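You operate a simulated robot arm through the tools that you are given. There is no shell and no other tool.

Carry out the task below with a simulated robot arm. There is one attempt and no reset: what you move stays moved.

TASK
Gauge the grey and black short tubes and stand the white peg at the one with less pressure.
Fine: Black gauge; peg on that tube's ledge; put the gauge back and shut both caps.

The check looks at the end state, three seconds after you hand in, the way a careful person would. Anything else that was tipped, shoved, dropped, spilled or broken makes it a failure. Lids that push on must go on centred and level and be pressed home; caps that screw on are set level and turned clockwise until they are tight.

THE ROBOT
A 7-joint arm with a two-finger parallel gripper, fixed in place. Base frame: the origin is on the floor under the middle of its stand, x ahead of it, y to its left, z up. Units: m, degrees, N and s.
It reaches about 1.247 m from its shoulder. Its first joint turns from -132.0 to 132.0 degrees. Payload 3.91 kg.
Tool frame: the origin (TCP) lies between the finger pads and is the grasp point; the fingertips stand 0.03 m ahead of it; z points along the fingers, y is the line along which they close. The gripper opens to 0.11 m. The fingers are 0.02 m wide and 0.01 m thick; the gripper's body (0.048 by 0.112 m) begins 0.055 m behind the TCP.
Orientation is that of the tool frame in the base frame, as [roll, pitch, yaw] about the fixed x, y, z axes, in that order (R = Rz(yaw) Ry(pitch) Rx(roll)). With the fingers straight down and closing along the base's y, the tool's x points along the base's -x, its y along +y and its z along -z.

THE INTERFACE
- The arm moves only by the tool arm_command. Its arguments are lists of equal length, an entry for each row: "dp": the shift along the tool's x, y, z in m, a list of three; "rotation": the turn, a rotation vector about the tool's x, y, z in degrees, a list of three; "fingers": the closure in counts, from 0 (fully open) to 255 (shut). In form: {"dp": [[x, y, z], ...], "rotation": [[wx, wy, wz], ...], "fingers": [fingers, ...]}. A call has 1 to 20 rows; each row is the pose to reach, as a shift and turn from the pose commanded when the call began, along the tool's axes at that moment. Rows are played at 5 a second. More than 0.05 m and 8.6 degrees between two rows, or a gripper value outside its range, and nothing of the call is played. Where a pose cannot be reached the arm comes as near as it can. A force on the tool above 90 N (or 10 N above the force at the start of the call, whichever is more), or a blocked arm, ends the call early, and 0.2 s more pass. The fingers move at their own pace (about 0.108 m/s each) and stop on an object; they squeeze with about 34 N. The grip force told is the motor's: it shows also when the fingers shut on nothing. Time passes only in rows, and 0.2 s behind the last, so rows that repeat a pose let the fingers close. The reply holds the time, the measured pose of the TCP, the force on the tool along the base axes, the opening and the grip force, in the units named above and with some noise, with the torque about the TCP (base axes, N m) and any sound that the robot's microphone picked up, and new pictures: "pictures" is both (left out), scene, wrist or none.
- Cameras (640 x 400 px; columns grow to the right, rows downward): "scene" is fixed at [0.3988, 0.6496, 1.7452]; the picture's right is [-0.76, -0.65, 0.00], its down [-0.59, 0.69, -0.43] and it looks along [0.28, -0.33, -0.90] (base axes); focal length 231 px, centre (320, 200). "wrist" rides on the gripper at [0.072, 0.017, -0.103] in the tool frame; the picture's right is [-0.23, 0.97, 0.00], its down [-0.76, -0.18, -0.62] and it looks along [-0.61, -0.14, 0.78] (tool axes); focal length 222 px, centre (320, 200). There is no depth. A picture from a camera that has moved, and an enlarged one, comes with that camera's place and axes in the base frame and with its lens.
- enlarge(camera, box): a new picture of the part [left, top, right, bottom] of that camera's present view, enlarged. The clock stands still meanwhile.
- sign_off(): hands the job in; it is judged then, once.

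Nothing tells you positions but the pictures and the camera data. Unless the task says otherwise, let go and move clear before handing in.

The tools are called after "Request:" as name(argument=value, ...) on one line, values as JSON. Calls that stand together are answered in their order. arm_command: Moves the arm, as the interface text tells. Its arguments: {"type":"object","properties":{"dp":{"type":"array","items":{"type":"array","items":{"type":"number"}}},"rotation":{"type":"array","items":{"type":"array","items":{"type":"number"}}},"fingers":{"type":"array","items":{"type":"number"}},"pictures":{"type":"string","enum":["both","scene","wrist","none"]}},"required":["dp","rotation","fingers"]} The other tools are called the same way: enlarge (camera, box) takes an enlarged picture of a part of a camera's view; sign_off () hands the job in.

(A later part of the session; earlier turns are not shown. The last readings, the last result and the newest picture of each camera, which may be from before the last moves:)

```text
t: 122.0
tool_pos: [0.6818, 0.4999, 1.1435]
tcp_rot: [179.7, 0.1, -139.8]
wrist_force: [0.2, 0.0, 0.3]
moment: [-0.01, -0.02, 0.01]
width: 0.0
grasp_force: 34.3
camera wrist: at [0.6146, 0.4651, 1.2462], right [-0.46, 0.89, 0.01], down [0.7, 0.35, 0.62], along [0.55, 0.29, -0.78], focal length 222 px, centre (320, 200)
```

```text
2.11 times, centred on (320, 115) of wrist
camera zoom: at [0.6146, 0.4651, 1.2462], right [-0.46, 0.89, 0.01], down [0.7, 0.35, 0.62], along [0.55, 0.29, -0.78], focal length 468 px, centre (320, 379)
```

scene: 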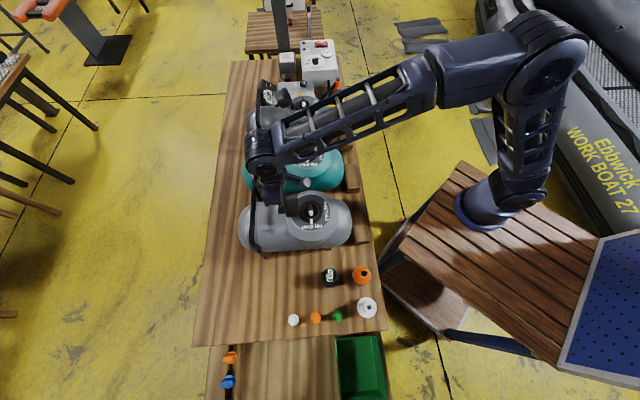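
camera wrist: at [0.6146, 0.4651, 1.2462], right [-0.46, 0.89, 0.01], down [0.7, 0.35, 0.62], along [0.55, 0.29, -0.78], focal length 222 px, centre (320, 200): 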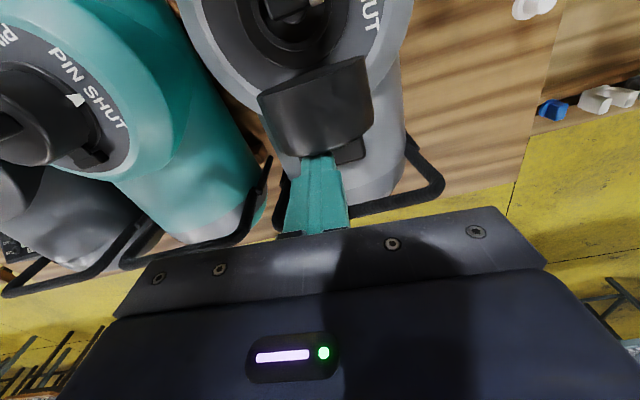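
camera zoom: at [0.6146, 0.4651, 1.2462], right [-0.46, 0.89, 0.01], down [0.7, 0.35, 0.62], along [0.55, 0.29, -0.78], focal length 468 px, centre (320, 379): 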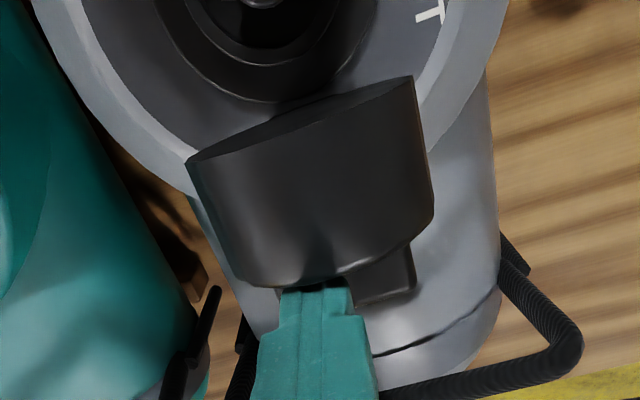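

The cap is now upright with no resistance. I'll continue along the arc until it tips over onto the valve.

Request:
arm_command(dp=[[0.0076, 0, -0.0025], [0.0156, 0, -0.0055], [0.0236, 0, -0.0075], [0.0316, 0, -0.0095], [0.0396, 0, -0.0105], [0.0476, 0, -0.0105], [0.0476, 0, -0.0105]], rotation=[[0, 0, 0], [0, 0, 0], [0, 0, 0], [0, 0, 0], [0, 0, 0], [0, 0, 0], [0, 0, 0]], fingers=[255, 255, 255, 255, 255, 255, 255])

Request:
enlarge(camera="scene", box=[280, 185, 330, 217])

Request:
enlarge(camera="wrist", box=[200, 20, 440, 210])

```text
t: 123.5
tool_pos: [0.6464, 0.4699, 1.1536]
tcp_rot: [179.7, 0.0, -139.8]
wrist_force: [0.3, 0.4, -0.2]
moment: [0.0, 0.0, 0.0]
width: 0.0
grasp_force: 34.3
camera wrist: at [0.5793, 0.4344, 1.2563], right [-0.46, 0.89, 0.01], down [0.7, 0.35, 0.62], along [0.55, 0.29, -0.78], focal length 222 px, centre (320, 200)
```

scene: 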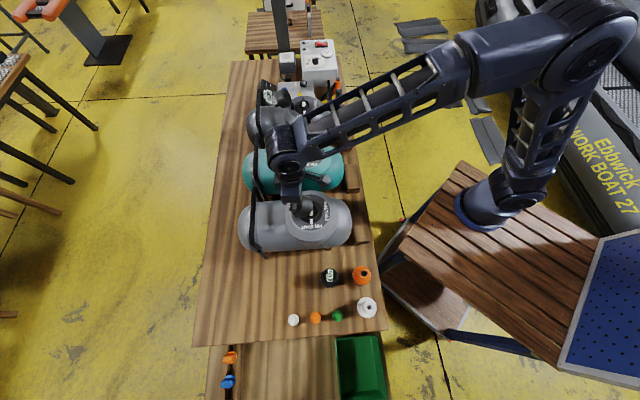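
wrist: 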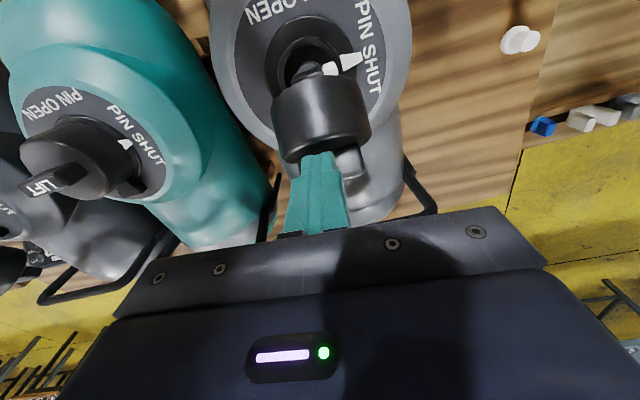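

```text
12.50 times, centred on (305, 201) of scene
camera zoom: at [0.3988, 0.6496, 1.7452], right [-0.76, -0.65, 0.0], down [-0.59, 0.69, -0.43], along [0.28, -0.33, -0.9], focal length 2885 px, centre (508, 188)
```

zoom: 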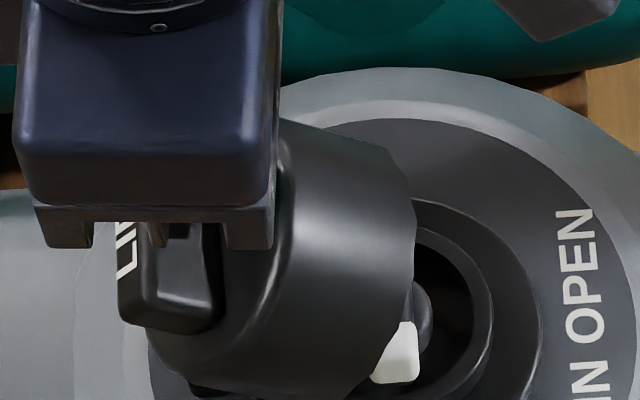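

```text
2.11 times, centred on (320, 115) of wrist
camera zoom: at [0.5793, 0.4344, 1.2563], right [-0.46, 0.89, 0.01], down [0.7, 0.35, 0.62], along [0.55, 0.29, -0.78], focal length 468 px, centre (320, 379)
```

zoom: 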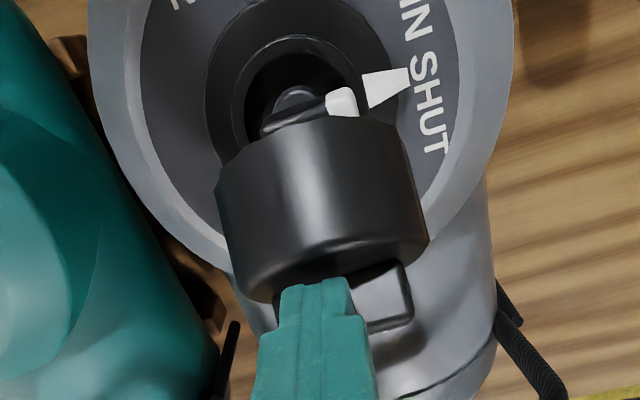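

The cap is past upright at about 60°. I'll keep following it inward and down to lay it on the valve.

Request:
arm_command(dp=[[0.0072, 0, 0], [0.0142, 0, 0.0016], [0.0212, 0, 0.0046], [0.0292, 0, 0.0086], [0.0362, 0, 0.0126], [0.0442, 0, 0.0176], [0.0512, 0, 0.0226], [0.0512, 0, 0.0226]], rotation=[[0, 0, 0], [0, 0, 0], [0, 0, 0], [0, 0, 0], [0, 0, 0], [0, 0, 0], [0, 0, 0], [0, 0, 0]], fingers=[255, 255, 255, 255, 255, 255, 255, 255])

Request:
enlarge(camera="scene", box=[280, 185, 330, 217])

Request:
enlarge(camera="wrist", box=[200, 20, 440, 210])

```text
t: 125.3
tool_pos: [0.6076, 0.4364, 1.1292]
tcp_rot: [179.8, 0.0, -139.8]
wrist_force: [-1.3, -0.4, 0.3]
moment: [0.02, 0.02, 0.0]
width: 0.0001
grasp_force: 33.8
camera wrist: at [0.5412, 0.4018, 1.2336], right [-0.46, 0.89, 0.01], down [0.7, 0.35, 0.62], along [0.55, 0.29, -0.78], focal length 222 px, centre (320, 200)
```

scene: 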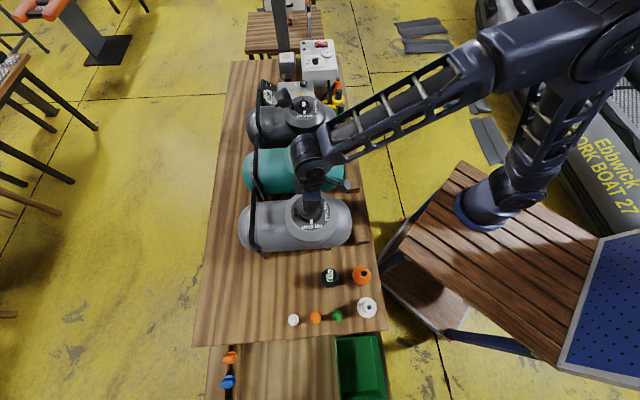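
wrist: 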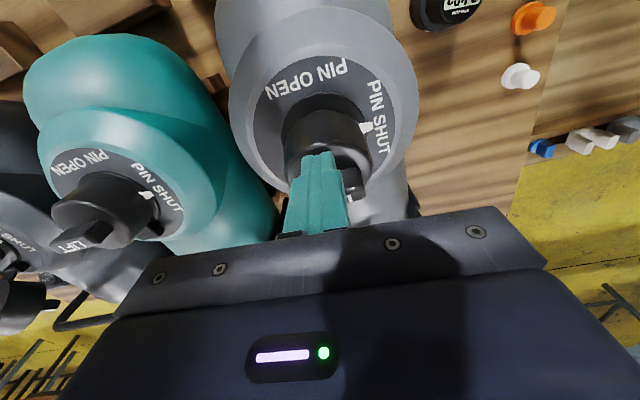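

```text
12.50 times, centred on (305, 201) of scene
camera zoom: at [0.3988, 0.6496, 1.7452], right [-0.76, -0.65, 0.0], down [-0.59, 0.69, -0.43], along [0.28, -0.33, -0.9], focal length 2885 px, centre (508, 188)
```

zoom: 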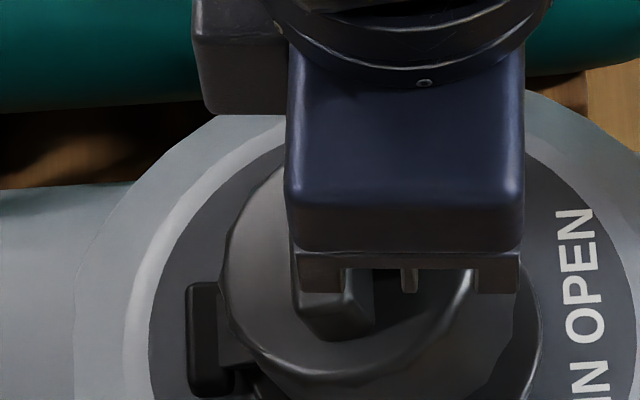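

```text
2.11 times, centred on (320, 115) of wrist
camera zoom: at [0.5412, 0.4018, 1.2336], right [-0.46, 0.89, 0.01], down [0.7, 0.35, 0.62], along [0.55, 0.29, -0.78], focal length 468 px, centre (320, 379)
```

zoom: 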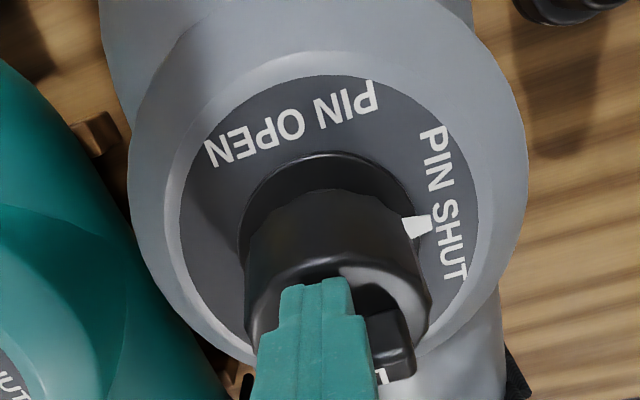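

The cap is down on the valve. I'll rise and check how it lies before pressing it home.

Request:
arm_command(dp=[[0, 0, -0.03], [0.0, 0, -0.07], [0.0, 0, -0.1], [0.0, 0, -0.1]], rotation=[[0, 0, 0], [0, 0, 0], [0, 0, 0], [0, 0, 0]], fingers=[255, 255, 255, 255], pictures="wrist")

Request:
enlarge(camera="scene", box=[280, 185, 330, 217])

Request:
enlarge(camera="wrist", box=[240, 40, 400, 160])

```text
t: 126.3
tool_pos: [0.6096, 0.4381, 1.229]
tcp_rot: [179.6, 0.0, -139.7]
wrist_force: [0.7, -0.6, -0.7]
moment: [0.06, 0.0, 0.0]
width: 0.0
grasp_force: 34.2
camera wrist: at [0.5423, 0.4027, 1.3321], right [-0.46, 0.89, 0.01], down [0.7, 0.35, 0.62], along [0.55, 0.29, -0.78], focal length 222 px, centre (320, 200)
```

wrist: 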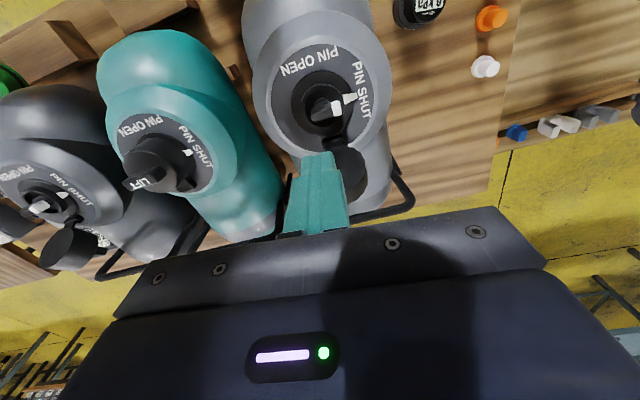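

```text
12.50 times, centred on (305, 201) of scene
camera zoom: at [0.3988, 0.6496, 1.7452], right [-0.76, -0.65, 0.0], down [-0.59, 0.69, -0.43], along [0.28, -0.33, -0.9], focal length 2885 px, centre (508, 188)
```

zoom: 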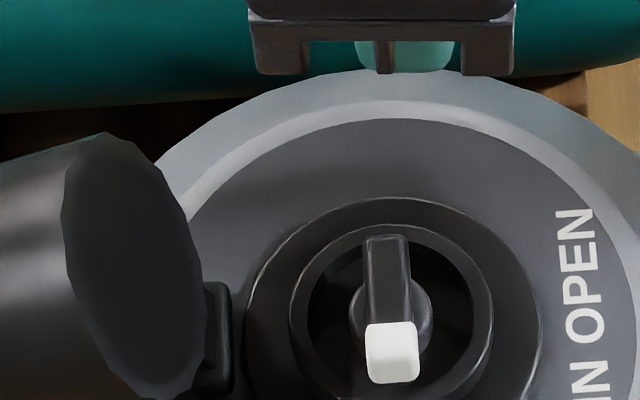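

```text
3.33 times, centred on (320, 100) of wrist
camera zoom: at [0.5423, 0.4027, 1.3321], right [-0.46, 0.89, 0.01], down [0.7, 0.35, 0.62], along [0.55, 0.29, -0.78], focal length 740 px, centre (320, 533)
```

zoom: 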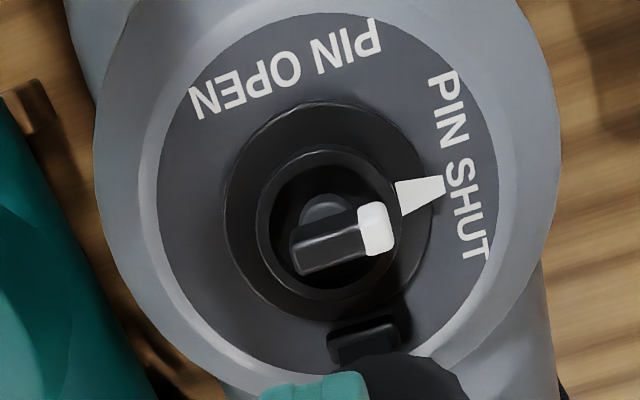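

The hinge sprang the cap open again as I lifted, so it has to be pressed home in the same stroke. I go back behind the cap for another pass.

Request:
arm_command(dp=[[-0.037, 0.001, 0], [-0.074, 0.002, 0], [-0.111, 0.002, 0], [-0.1469, 0.002, 0], [-0.1469, 0.002, 0.04], [-0.1469, 0.002, 0.08], [-0.1469, 0.002, 0.12], [-0.1469, 0.002, 0.12], [-0.1469, 0.002, 0.12]], rotation=[[0, 0, 0], [0, 0, 0], [0, 0, 0], [0, 0, 0], [0, 0, 0], [0, 0, 0], [0, 0, 0], [0, 0, 0], [0, 0, 0]], fingers=[255, 255, 255, 255, 255, 255, 255, 255, 255])

Request:
enlarge(camera="scene", box=[265, 180, 315, 212])

```text
t: 128.3
tool_pos: [0.7172, 0.5328, 1.1103]
tcp_rot: [179.8, 0.0, -139.8]
wrist_force: [0.3, 0.1, 0.0]
moment: [0.0, 0.02, 0.01]
width: 0.0001
grasp_force: 33.2
camera wrist: at [0.6498, 0.4969, 1.2129], right [-0.46, 0.89, 0.01], down [0.7, 0.35, 0.62], along [0.55, 0.29, -0.78], focal length 222 px, centre (320, 200)
```

scene: 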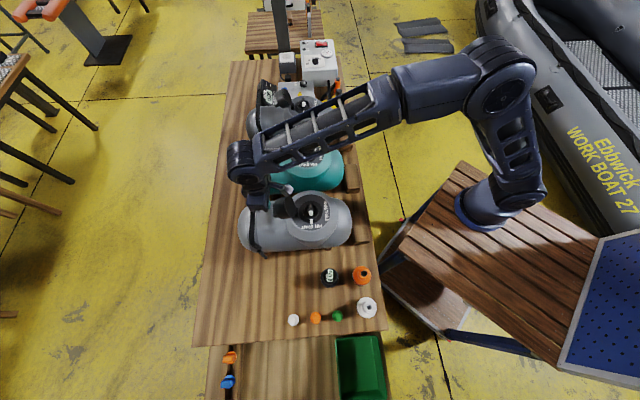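
wrist: 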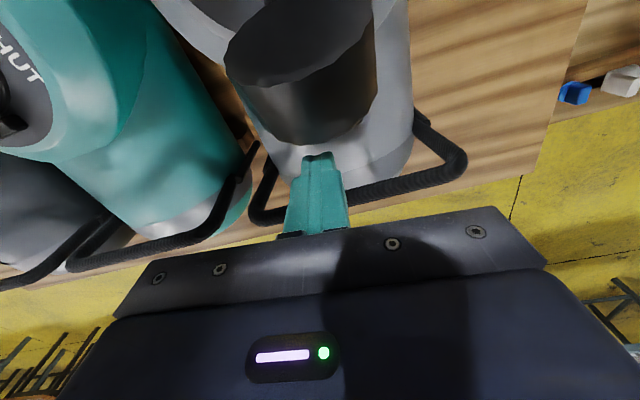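

```text
12.50 times, centred on (290, 196) of scene
camera zoom: at [0.3988, 0.6496, 1.7452], right [-0.76, -0.65, 0.0], down [-0.59, 0.69, -0.43], along [0.28, -0.33, -0.9], focal length 2885 px, centre (695, 250)
```

zoom: 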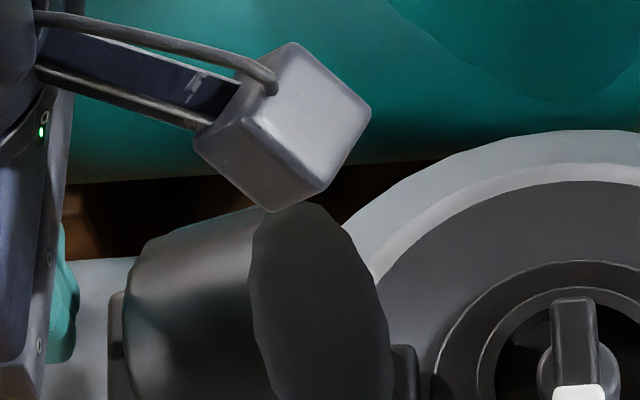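

In position again. Now the full arc in one stroke.

Request:
arm_command(dp=[[0.0099, 0, 0], [0.0159, 0, -0.0037], [0.0219, 0, -0.0107], [0.0279, 0, -0.0177], [0.0349, 0, -0.0227], [0.0419, 0, -0.0277], [0.0489, 0, -0.0317], [0.0569, 0, -0.0352], [0.0649, 0, -0.0377], [0.0729, 0, -0.0397], [0.0809, 0, -0.0417], [0.0889, 0, -0.0427], [0.0969, 0, -0.0432], [0.1039, 0, -0.0427], [0.1109, 0, -0.0412], [0.1179, 0, -0.0382], [0.1259, 0, -0.0342], [0.1329, 0, -0.0302], [0.1409, 0, -0.0247], [0.1479, 0, -0.0187]], rotation=[[0, 0, 0], [0, 0, 0], [0, 0, 0], [0, 0, 0], [0, 0, 0], [0, 0, 0], [0, 0, 0], [0, 0, 0], [0, 0, 0], [0, 0, 0], [0, 0, 0], [0, 0, 0], [0, 0, 0], [0, 0, 0], [0, 0, 0], [0, 0, 0], [0, 0, 0], [0, 0, 0], [0, 0, 0], [0, 0, 0]], fingers=[255, 255, 255, 255, 255, 255, 255, 255, 255, 255, 255, 255, 255, 255, 255, 255, 255, 255, 255, 255], pictures="wrist")

Request:
enlarge(camera="scene", box=[280, 185, 330, 217])

Request:
enlarge(camera="wrist", box=[220, 40, 420, 190])

```text
t: 132.6
tool_pos: [0.6049, 0.4379, 1.1299]
tcp_rot: [179.7, 0.0, -139.8]
wrist_force: [0.5, -0.5, 0.4]
moment: [0.0, 0.0, 0.02]
width: 0.0
grasp_force: 34.1
camera wrist: at [0.5377, 0.4029, 1.2325], right [-0.46, 0.89, 0.01], down [0.7, 0.35, 0.62], along [0.55, 0.29, -0.78], focal length 222 px, centre (320, 200)
```

wrist: 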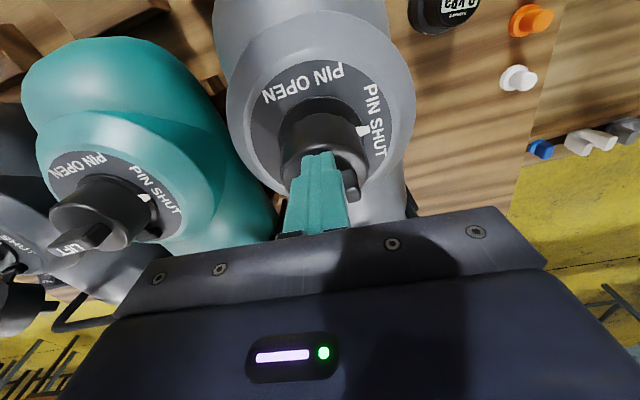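

```text
12.50 times, centred on (305, 201) of scene
camera zoom: at [0.3988, 0.6496, 1.7452], right [-0.76, -0.65, 0.0], down [-0.59, 0.69, -0.43], along [0.28, -0.33, -0.9], focal length 2885 px, centre (508, 188)
```

zoom: 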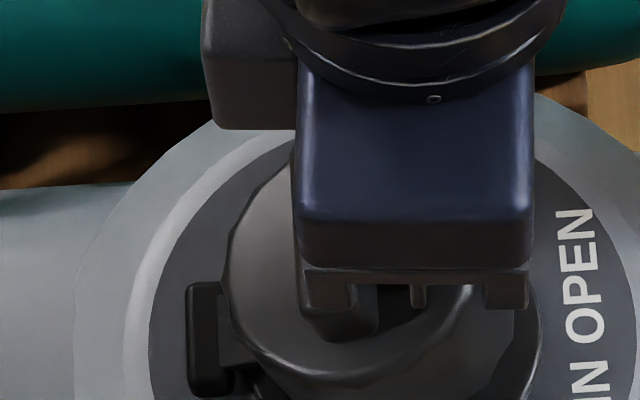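

```text
2.67 times, centred on (320, 115) of wrist
camera zoom: at [0.5377, 0.4029, 1.2325], right [-0.46, 0.89, 0.01], down [0.7, 0.35, 0.62], along [0.55, 0.29, -0.78], focal length 592 px, centre (320, 427)
```

zoom: 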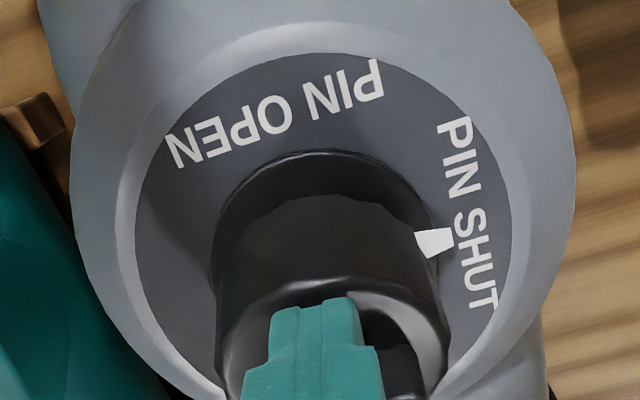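

The cap is nearly closed under the fingers. Now I press down to push it home.

Request:
arm_command(dp=[[0.001, 0, 0.003], [0.002, 0, 0.006], [0.003, 0, 0.009], [0.004, 0, 0.012], [0.004, 0, 0.012]], rotation=[[0, 0, 0], [0, 0, 0], [0, 0, 0], [0, 0, 0], [0, 0, 0]], fingers=[255, 255, 255, 255, 255], pictures="none")

Request:
enlarge(camera="wrist", box=[220, 40, 420, 190])

Request:
enlarge(camera="scene", box=[280, 190, 330, 222])

```text
t: 133.8
tool_pos: [0.6024, 0.4365, 1.1169]
tcp_rot: [179.8, 0.0, -139.8]
wrist_force: [-1.5, -1.4, 0.7]
moment: [-0.04, 0.05, -0.02]
width: 0.0
grasp_force: 34.2
```

```text
2.67 times, centred on (320, 115) of wrist
camera zoom: at [0.5344, 0.4004, 1.2203], right [-0.46, 0.89, 0.01], down [0.7, 0.35, 0.62], along [0.55, 0.29, -0.78], focal length 592 px, centre (320, 427)
```

zoom: 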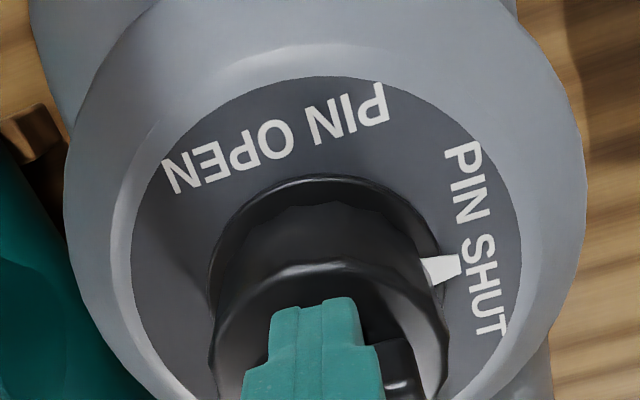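

```text
12.50 times, centred on (305, 206) of scene
camera zoom: at [0.3988, 0.6496, 1.7452], right [-0.76, -0.65, 0.0], down [-0.59, 0.69, -0.43], along [0.28, -0.33, -0.9], focal length 2885 px, centre (508, 125)
```

zoom: 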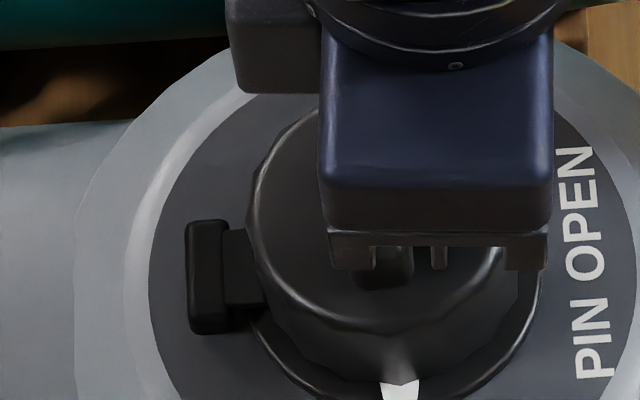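

Request:
arm_command(dp=[[0.0005, 0, 0.002], [0.001, 0, 0.004], [0.001, 0, 0.006], [0.001, 0, 0.006]], rotation=[[0, 0, 0], [0, 0, 0], [0, 0, 0], [0, 0, 0]], fingers=[255, 255, 255, 255], pictures="none")

Request:
enlarge(camera="scene", box=[280, 190, 330, 222])

```text
t: 134.8
tool_pos: [0.6019, 0.4353, 1.1113]
tcp_rot: [179.7, 0.0, -139.9]
wrist_force: [-9.3, -14.2, 8.1]
moment: [-0.47, 0.16, 0.02]
width: 0.0
grasp_force: 34.5
```

```text
12.50 times, centred on (305, 206) of scene
camera zoom: at [0.3988, 0.6496, 1.7452], right [-0.76, -0.65, 0.0], down [-0.59, 0.69, -0.43], along [0.28, -0.33, -0.9], focal length 2885 px, centre (508, 125)
```

zoom: 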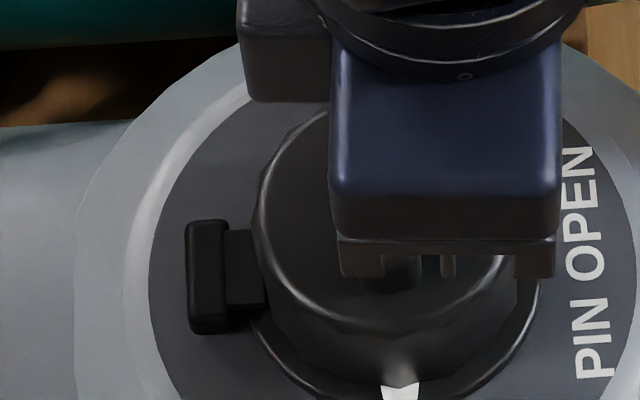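

The bar is pressing sideways on the finger, so I'll shift a few mm inward and press down.

Request:
arm_command(dp=[[0.003, 0, -0.0005], [0.005, 0, 0.0], [0.006, 0, 0.002], [0.006, 0, 0.004], [0.006, 0, 0.004]], rotation=[[0, 0, 0], [0, 0, 0], [0, 0, 0], [0, 0, 0], [0, 0, 0]], fingers=[255, 255, 255, 255, 255], pictures="none")

Request:
enlarge(camera="scene", box=[280, 190, 330, 222])

Request:
enlarge(camera="wrist", box=[220, 40, 420, 190])

```text
t: 135.9
tool_pos: [0.5949, 0.4307, 1.1114]
tcp_rot: [179.7, 0.3, -139.7]
wrist_force: [4.6, 11.7, 44.8]
moment: [0.62, -0.48, 0.2]
width: 0.0002
grasp_force: 34.0
```

```text
12.50 times, centred on (305, 206) of scene
camera zoom: at [0.3988, 0.6496, 1.7452], right [-0.76, -0.65, 0.0], down [-0.59, 0.69, -0.43], along [0.28, -0.33, -0.9], focal length 2885 px, centre (508, 125)
```

zoom: 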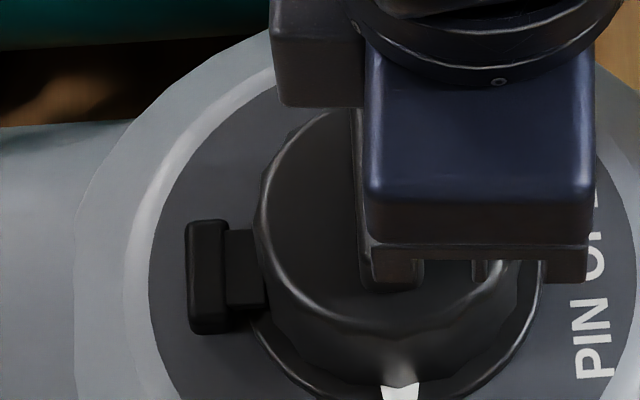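

```text
2.67 times, centred on (320, 115) of wrist
camera zoom: at [0.5278, 0.3947, 1.2128], right [-0.46, 0.89, 0.01], down [0.7, 0.35, 0.63], along [0.55, 0.29, -0.78], focal length 592 px, centre (320, 427)
```

zoom: 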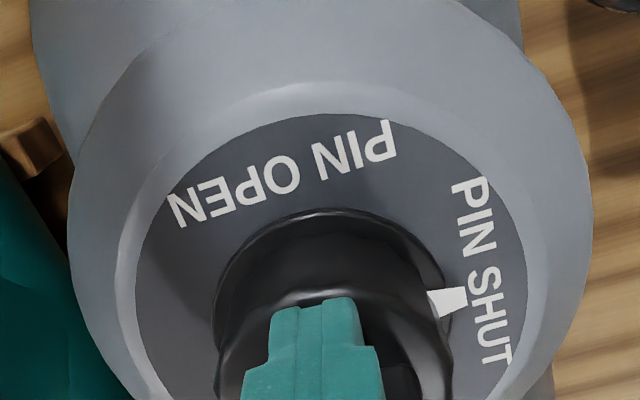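

45 N of press. A little more, then I release and see whether it stays shut.

Request:
arm_command(dp=[[0, 0, 0.001], [0, 0, 0.002], [0, 0, 0.002], [0, 0, 0.002]], rotation=[[0, 0, 0], [0, 0, 0], [0, 0, 0], [0, 0, 0]], fingers=[255, 255, 255, 255], pictures="none")

Request:
arm_command(dp=[[0, 0, -0.004], [0, 0, -0.01], [0, 0, -0.03], [0, 0, -0.06], [0, 0, -0.06]], rotation=[[0, 0, 0], [0, 0, 0], [0, 0, 0], [0, 0, 0], [0, 0, 0]], fingers=[255, 255, 255, 255, 255], pictures="wrist")

Request:
enlarge(camera="scene", box=[280, 190, 330, 222])

```text
t: 136.9
tool_pos: [0.5959, 0.4305, 1.1098]
tcp_rot: [179.7, 0.4, -139.9]
wrist_force: [-2.0, 3.4, 78.1]
moment: [0.56, -0.49, 0.39]
width: 0.0
grasp_force: 33.8
```

```text
t: 138.2
tool_pos: [0.5955, 0.4314, 1.1659]
tcp_rot: [179.8, -0.1, -139.8]
wrist_force: [0.1, 0.4, 0.3]
moment: [0.0, 0.0, 0.02]
width: 0.0
grasp_force: 34.5
camera wrist: at [0.5288, 0.3964, 1.2687], right [-0.46, 0.89, 0.0], down [0.7, 0.35, 0.62], along [0.55, 0.29, -0.78], focal length 222 px, centre (320, 200)
```

wrist: 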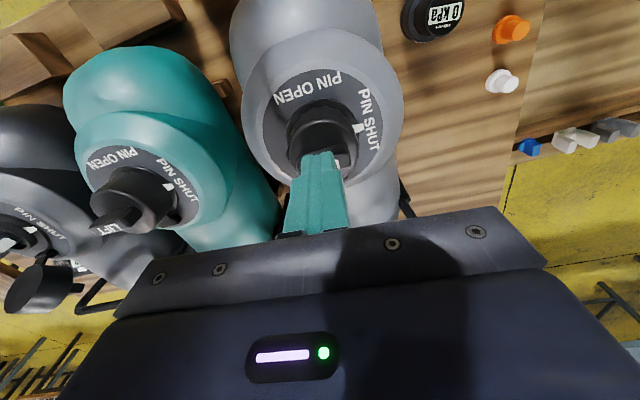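

```text
12.50 times, centred on (305, 206) of scene
camera zoom: at [0.3988, 0.6496, 1.7452], right [-0.76, -0.65, 0.0], down [-0.59, 0.69, -0.43], along [0.28, -0.33, -0.9], focal length 2885 px, centre (508, 125)
```

zoom: 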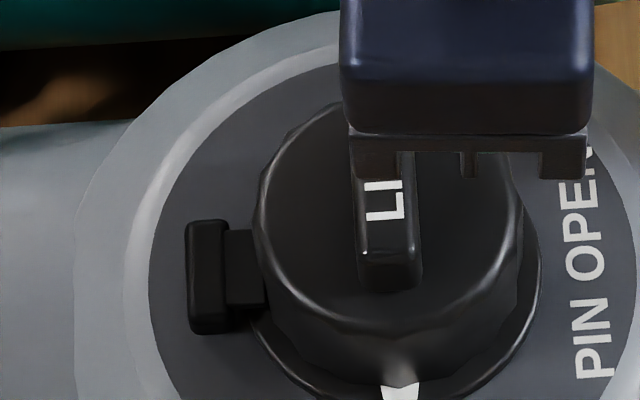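

The cap stays shut. For good measure I'll also press straight down on the centre of the cap, on its LIFT bar.

Request:
arm_command(dp=[[-0.011, 0, 0], [-0.0225, 0, 0], [-0.0225, 0, 0.015], [-0.0225, 0, 0.026], [-0.0225, 0, 0.026]], rotation=[[0, 0, 0], [0, 0, 0], [0, 0, 0], [0, 0, 0], [0, 0, 0]], fingers=[255, 255, 255, 255, 255], pictures="none")

Request:
enlarge(camera="scene", box=[280, 190, 330, 222])

Request:
enlarge(camera="wrist", box=[220, 60, 420, 210])

```text
t: 139.3
tool_pos: [0.6136, 0.4438, 1.1403]
tcp_rot: [179.6, 0.1, -139.8]
wrist_force: [0.0, -0.3, -0.4]
moment: [0.0, 0.05, 0.0]
width: 0.0003
grasp_force: 33.9
```

```text
12.50 times, centred on (305, 206) of scene
camera zoom: at [0.3988, 0.6496, 1.7452], right [-0.76, -0.65, 0.0], down [-0.59, 0.69, -0.43], along [0.28, -0.33, -0.9], focal length 2885 px, centre (508, 125)
```

zoom: 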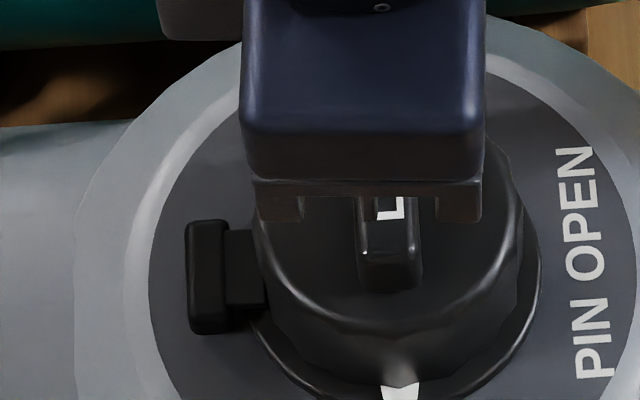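

```text
2.67 times, centred on (320, 135) of wrist
camera zoom: at [0.5457, 0.4087, 1.2436], right [-0.46, 0.89, 0.01], down [0.7, 0.35, 0.62], along [0.55, 0.29, -0.78], focal length 592 px, centre (320, 373)
```

zoom: 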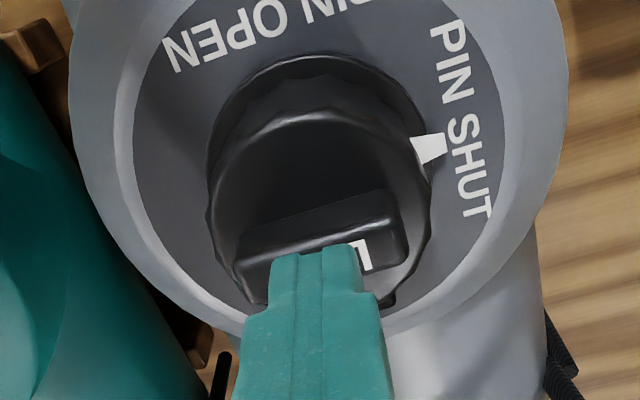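

Request:
arm_command(dp=[[0.001, 0, 0.004], [0.001, 0, 0.008], [0.001, 0, 0.011], [0.001, 0, 0.011]], rotation=[[0, 0, 0], [0, 0, 0], [0, 0, 0], [0, 0, 0]], fingers=[255, 255, 255, 255], pictures="none")

```text
t: 140.3
tool_pos: [0.6111, 0.4453, 1.132]
tcp_rot: [179.7, 0.3, -139.8]
wrist_force: [1.1, -6.1, 45.7]
moment: [-0.06, -0.26, 0.38]
width: 0.0002
grasp_force: 34.0
```

Request:
arm_command(dp=[[0, 0, 0.001], [0, 0, 0.0015], [0, 0, 0.0015], [0, 0, -0.005], [0, 0, -0.03], [0, 0, -0.07], [0, 0, -0.11], [0, 0, -0.11]], rotation=[[0, 0, 0], [0, 0, 0], [0, 0, 0], [0, 0, 0], [0, 0, 0], [0, 0, 0], [0, 0, 0], [0, 0, 0]], fingers=[255, 255, 255, 255, 255, 255, 255, 255])

Request:
enlarge(camera="wrist", box=[220, 20, 420, 170])

Request:
enlarge(camera="scene", box=[285, 188, 335, 220])

```text
t: 142.2
tool_pos: [0.6122, 0.4428, 1.239]
tcp_rot: [179.7, 0.0, -139.9]
wrist_force: [-0.6, 0.5, -0.3]
moment: [0.0, 0.0, -0.01]
width: 0.0
grasp_force: 33.6
camera wrist: at [0.5446, 0.4085, 1.3427], right [-0.46, 0.89, 0.01], down [0.7, 0.35, 0.62], along [0.55, 0.29, -0.78], focal length 222 px, centre (320, 200)
```

scene: 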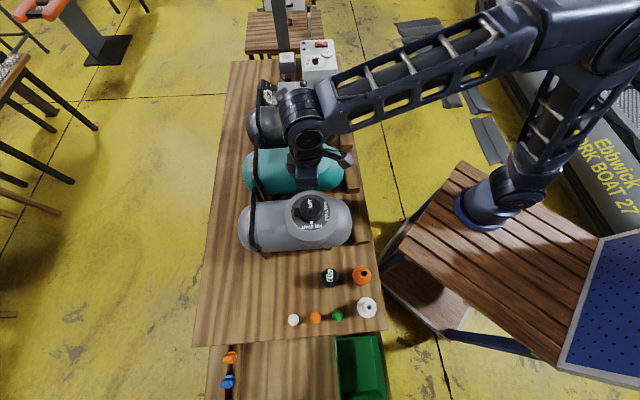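
wrist: 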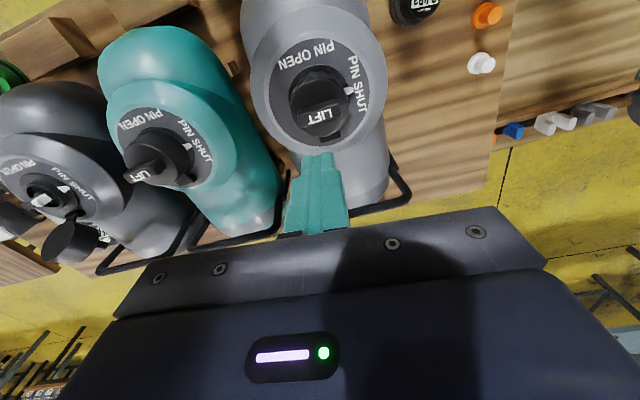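

```text
2.67 times, centred on (320, 95) of wrist
camera zoom: at [0.5446, 0.4085, 1.3427], right [-0.46, 0.89, 0.01], down [0.7, 0.35, 0.62], along [0.55, 0.29, -0.78], focal length 592 px, centre (320, 480)
```

zoom: 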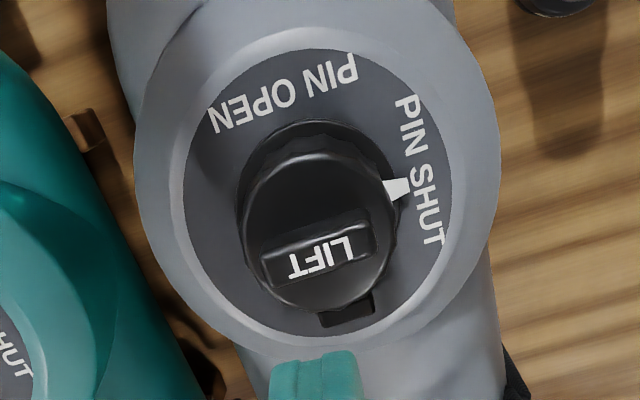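

```text
12.50 times, centred on (310, 204) of scene
camera zoom: at [0.3988, 0.6496, 1.7452], right [-0.76, -0.65, 0.0], down [-0.59, 0.69, -0.43], along [0.28, -0.33, -0.9], focal length 2885 px, centre (445, 150)
```

zoom: 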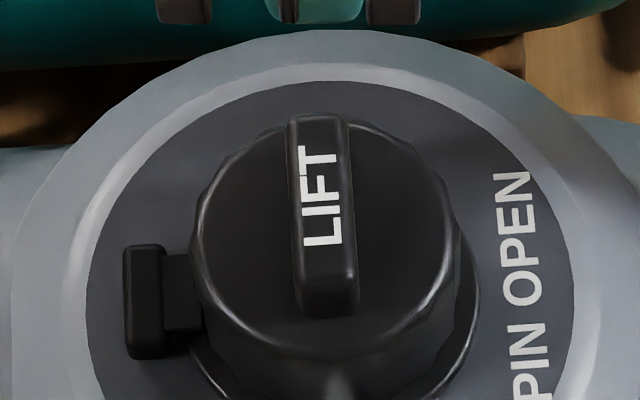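

The grey cap is shut, seated just like teal's. Now the same for the black cap: I move behind it at a safe height first.

Request:
arm_command(dp=[[-0.0151, -0.0399, -0.011], [-0.0302, -0.0798, -0.011], [-0.0453, -0.1197, -0.011], [-0.0603, -0.1596, -0.011], [-0.0754, -0.1995, -0.011], [-0.0905, -0.2394, -0.011], [-0.1056, -0.2793, -0.011], [-0.1207, -0.3192, -0.011], [-0.1357, -0.3591, -0.011], [-0.1508, -0.399, -0.011], [-0.1659, -0.4389, -0.011], [-0.181, -0.4788, -0.011], [-0.181, -0.4788, -0.011], [-0.181, -0.4788, -0.011], [-0.181, -0.4788, -0.011]], rotation=[[0, 0, 0], [0, 0, 0], [0, 0, 0], [0, 0, 0], [0, 0, 0], [0, 0, 0], [0, 0, 0], [0, 0, 0], [0, 0, 0], [0, 0, 0], [0, 0, 0], [0, 0, 0], [0, 0, 0], [0, 0, 0], [0, 0, 0]], fingers=[255, 255, 255, 255, 255, 255, 255, 255, 255, 255, 255, 255, 255, 255, 255])

Request:
enlarge(camera="wrist", box=[200, 20, 440, 210])

Request:
enlarge(camera="scene", box=[240, 60, 330, 116])

```text
t: 145.3
tool_pos: [1.0611, 0.1959, 1.2459]
tcp_rot: [179.8, 0.0, -139.8]
wrist_force: [0.3, 0.0, 0.7]
moment: [-0.04, -0.01, 0.01]
width: 0.0
grasp_force: 33.9
camera wrist: at [0.9929, 0.1615, 1.3491], right [-0.46, 0.89, 0.01], down [0.7, 0.35, 0.62], along [0.55, 0.29, -0.78], focal length 222 px, centre (320, 200)
```

scene: 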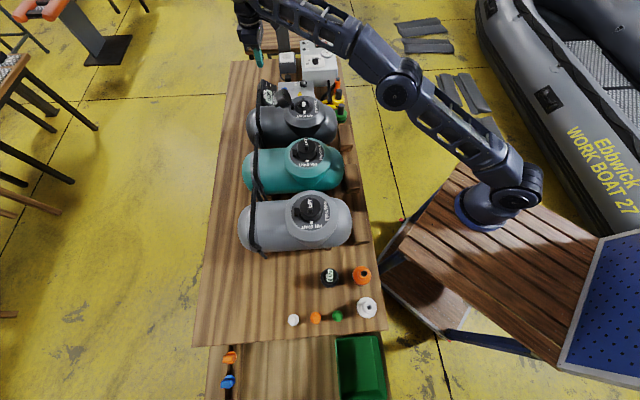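
wrist: 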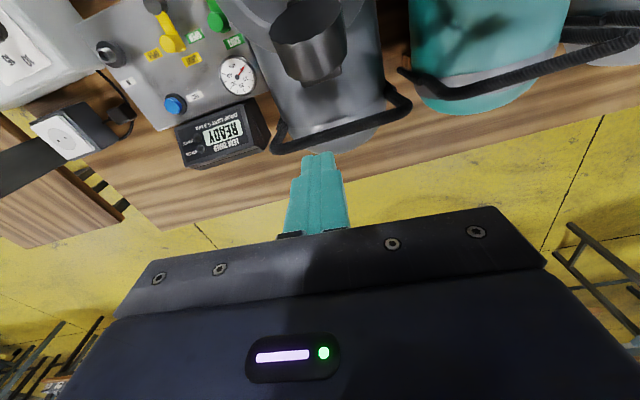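

```text
2.11 times, centred on (320, 115) of wrist
camera zoom: at [0.9929, 0.1615, 1.3491], right [-0.46, 0.89, 0.01], down [0.7, 0.35, 0.62], along [0.55, 0.29, -0.78], focal length 468 px, centre (320, 379)
```

zoom: 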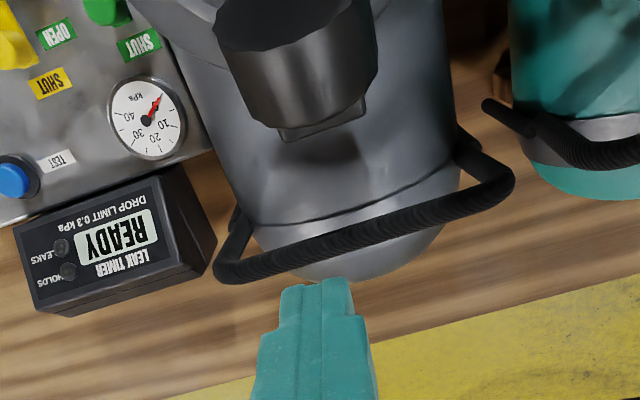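

```text
7.11 times, centred on (285, 88) of scene
camera zoom: at [0.3988, 0.6496, 1.7452], right [-0.76, -0.65, 0.0], down [-0.59, 0.69, -0.43], along [0.28, -0.33, -0.9], focal length 1641 px, centre (569, 996)
```

zoom: 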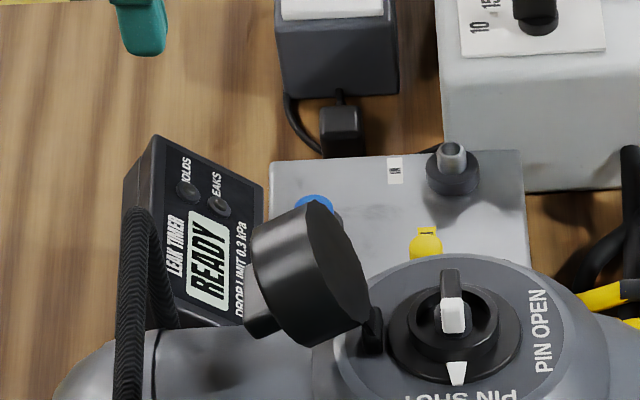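

Geometry matches what I had at the grey cap. I'll descend behind the black cap.

Request:
arm_command(dp=[[0, -0.002, 0.045], [0, -0.002, 0.09], [0.001, -0.002, 0.12], [0.002, -0.002, 0.1355], [0.002, -0.002, 0.1355], [0.002, -0.002, 0.1355], [0.002, -0.002, 0.1355]], rotation=[[0, 0, 0], [0, 0, 0], [0, 0, 0], [0, 0, 0], [0, 0, 0], [0, 0, 0], [0, 0, 0]], fingers=[255, 255, 255, 255, 255, 255, 255])

Request:
enlarge(camera="wrist", box=[200, 20, 440, 210])

Request:
enlarge(camera="scene", box=[250, 70, 320, 114])

```text
t: 146.9
tool_pos: [1.0606, 0.1957, 1.1122]
tcp_rot: [179.7, -0.1, -139.9]
wrist_force: [0.2, -0.5, 0.5]
moment: [0.0, 0.01, -0.01]
width: 0.0
grasp_force: 33.7
camera wrist: at [0.994, 0.1591, 1.2154], right [-0.46, 0.89, 0.01], down [0.7, 0.35, 0.62], along [0.55, 0.29, -0.78], focal length 222 px, centre (320, 200)
```

scene: 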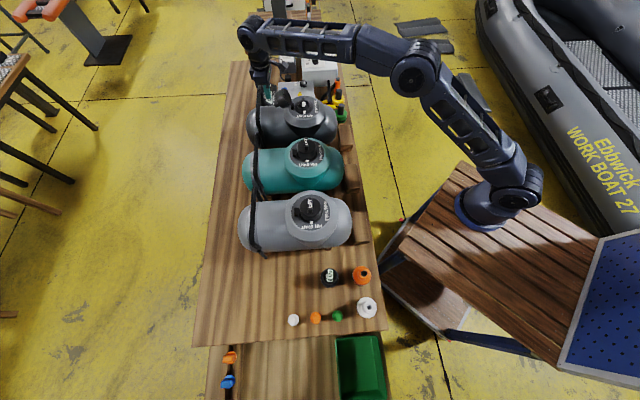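
wrist: 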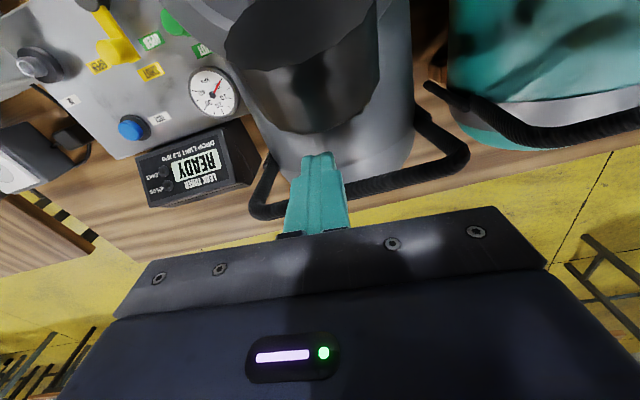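

```text
2.11 times, centred on (320, 115) of wrist
camera zoom: at [0.994, 0.1591, 1.2154], right [-0.46, 0.89, 0.01], down [0.7, 0.35, 0.62], along [0.55, 0.29, -0.78], focal length 468 px, centre (320, 379)
```

zoom: 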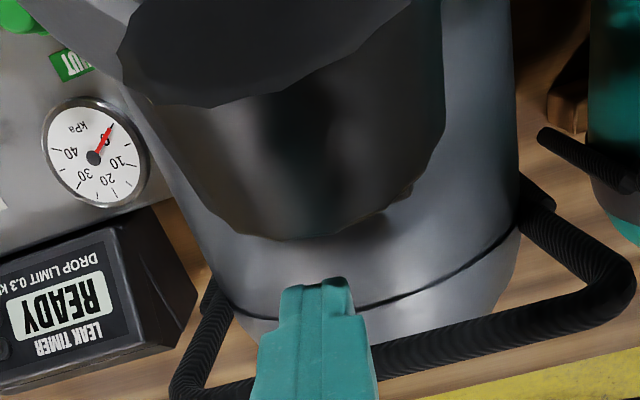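

```text
9.09 times, centred on (285, 92) of scene
camera zoom: at [0.3988, 0.6496, 1.7452], right [-0.76, -0.65, 0.0], down [-0.59, 0.69, -0.43], along [0.28, -0.33, -0.9], focal length 2098 px, centre (638, 1182)
```

zoom: 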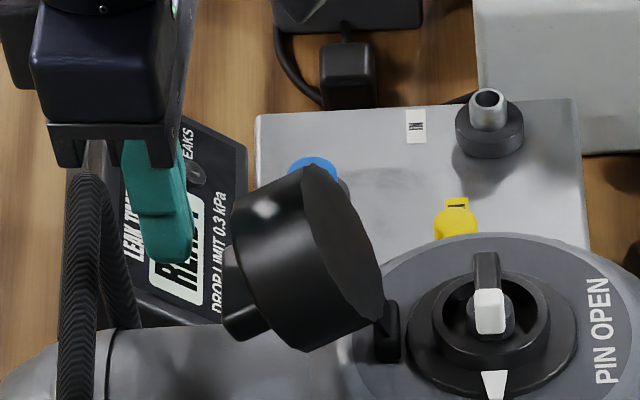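

In position. Now the same arc that worked on the grey cap.

Request:
arm_command(dp=[[0.013, 0, 0], [0.019, 0, -0.0018], [0.025, 0, -0.0088], [0.031, 0, -0.0158], [0.038, 0, -0.0208], [0.045, 0, -0.0258], [0.052, 0, -0.0298], [0.06, 0, -0.0333], [0.068, 0, -0.0358], [0.076, 0, -0.0378], [0.084, 0, -0.0398], [0.092, 0, -0.0408], [0.1, 0, -0.0413], [0.107, 0, -0.0408], [0.114, 0, -0.0393], [0.121, 0, -0.0363], [0.129, 0, -0.0323], [0.136, 0, -0.0283], [0.144, 0, -0.0228], [0.151, 0, -0.0168]], rotation=[[0, 0, 0], [0, 0, 0], [0, 0, 0], [0, 0, 0], [0, 0, 0], [0, 0, 0], [0, 0, 0], [0, 0, 0], [0, 0, 0], [0, 0, 0], [0, 0, 0], [0, 0, 0], [0, 0, 0], [0, 0, 0], [0, 0, 0], [0, 0, 0], [0, 0, 0], [0, 0, 0], [0, 0, 0], [0, 0, 0]], fingers=[255, 255, 255, 255, 255, 255, 255, 255, 255, 255, 255, 255, 255, 255, 255, 255, 255, 255, 255, 255], pictures="wrist")

Request:
enlarge(camera="wrist", box=[220, 40, 420, 190])

Request:
enlarge(camera="scene", box=[280, 85, 330, 117])

```text
t: 151.2
tool_pos: [0.946, 0.0937, 1.1273]
tcp_rot: [179.7, 0.0, -139.8]
wrist_force: [-0.9, -0.2, 1.1]
moment: [-0.02, 0.03, 0.02]
width: 0.0001
grasp_force: 34.2
camera wrist: at [0.8779, 0.0601, 1.2316], right [-0.46, 0.89, 0.01], down [0.7, 0.35, 0.62], along [0.55, 0.29, -0.78], focal length 222 px, centre (320, 200)
```

wrist: 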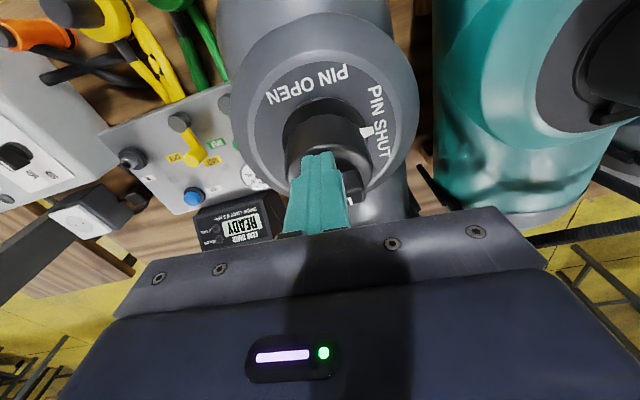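

```text
2.67 times, centred on (320, 115) of wrist
camera zoom: at [0.8779, 0.0601, 1.2316], right [-0.46, 0.89, 0.01], down [0.7, 0.35, 0.62], along [0.55, 0.29, -0.78], focal length 592 px, centre (320, 427)
```

zoom: 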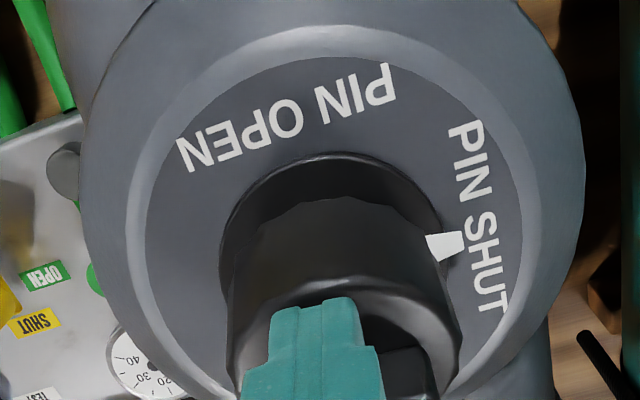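

```text
12.50 times, centred on (305, 101) of scene
camera zoom: at [0.3988, 0.6496, 1.7452], right [-0.76, -0.65, 0.0], down [-0.59, 0.69, -0.43], along [0.28, -0.33, -0.9], focal length 2885 px, centre (508, 1438)
```

zoom: 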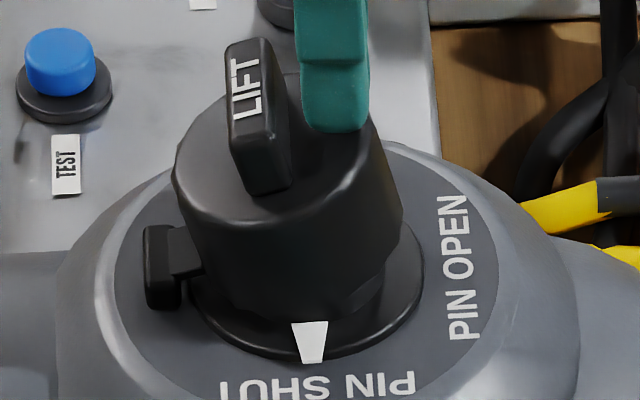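

The cap follows nicely and rests under the fingers. I'll shift inward and press down as before.

Request:
arm_command(dp=[[0.003, 0, 0.002], [0.005, 0, 0.005], [0.0075, 0, 0.008], [0.009, 0, 0.011], [0.0095, 0, 0.0135], [0.0095, 0, 0.0135]], rotation=[[0, 0, 0], [0, 0, 0], [0, 0, 0], [0, 0, 0], [0, 0, 0], [0, 0, 0]], fingers=[255, 255, 255, 255, 255, 255], pictures="none")

Request:
enlarge(camera="scene", box=[280, 85, 330, 117])

```text
t: 152.6
tool_pos: [0.9389, 0.089, 1.1152]
tcp_rot: [179.6, 0.1, -139.8]
wrist_force: [-0.3, -0.6, 0.3]
moment: [0.0, 0.0, -0.01]
width: 0.0
grasp_force: 33.7
```

```text
12.50 times, centred on (305, 101) of scene
camera zoom: at [0.3988, 0.6496, 1.7452], right [-0.76, -0.65, 0.0], down [-0.59, 0.69, -0.43], along [0.28, -0.33, -0.9], focal length 2885 px, centre (508, 1438)
```

zoom: 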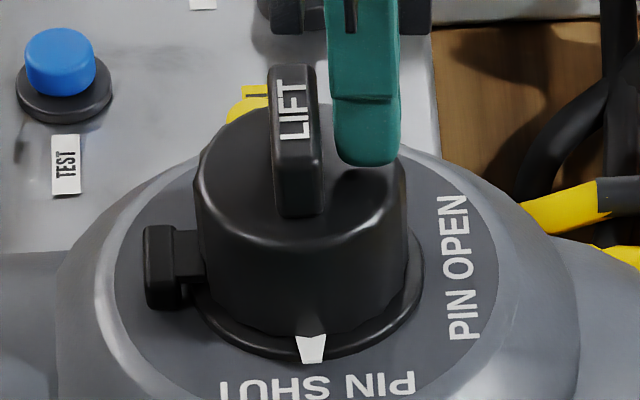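

Request:
arm_command(dp=[[0.0005, 0, 0.002], [0.0005, 0, 0.004], [0.0005, 0, 0.005], [0.0005, 0, 0.005]], rotation=[[0, 0, 0], [0, 0, 0], [0, 0, 0], [0, 0, 0]], fingers=[255, 255, 255, 255], pictures="none")

```text
t: 153.6
tool_pos: [0.938, 0.0917, 1.1118]
tcp_rot: [179.6, 0.0, -139.9]
wrist_force: [-1.2, -1.8, 5.8]
moment: [-0.09, 0.0, -0.03]
width: 0.0
grasp_force: 33.8
```

Request:
arm_command(dp=[[0, 0, 0.001], [0, 0, 0.002], [0, 0, 0.003], [0, 0, 0.003]], rotation=[[0, 0, 0], [0, 0, 0], [0, 0, 0], [0, 0, 0]], fingers=[255, 255, 255, 255], pictures="none")

Request:
enlarge(camera="scene", box=[280, 85, 330, 117])

```text
t: 154.6
tool_pos: [0.9378, 0.0891, 1.1097]
tcp_rot: [179.8, 0.2, -139.7]
wrist_force: [-9.7, -8.2, 40.9]
moment: [-0.04, 0.03, 0.09]
width: 0.0
grasp_force: 34.1
```

```text
12.50 times, centred on (305, 101) of scene
camera zoom: at [0.3988, 0.6496, 1.7452], right [-0.76, -0.65, 0.0], down [-0.59, 0.69, -0.43], along [0.28, -0.33, -0.9], focal length 2885 px, centre (508, 1438)
```

zoom: 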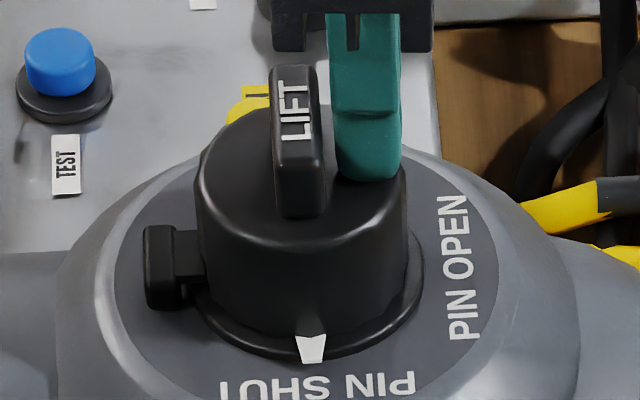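

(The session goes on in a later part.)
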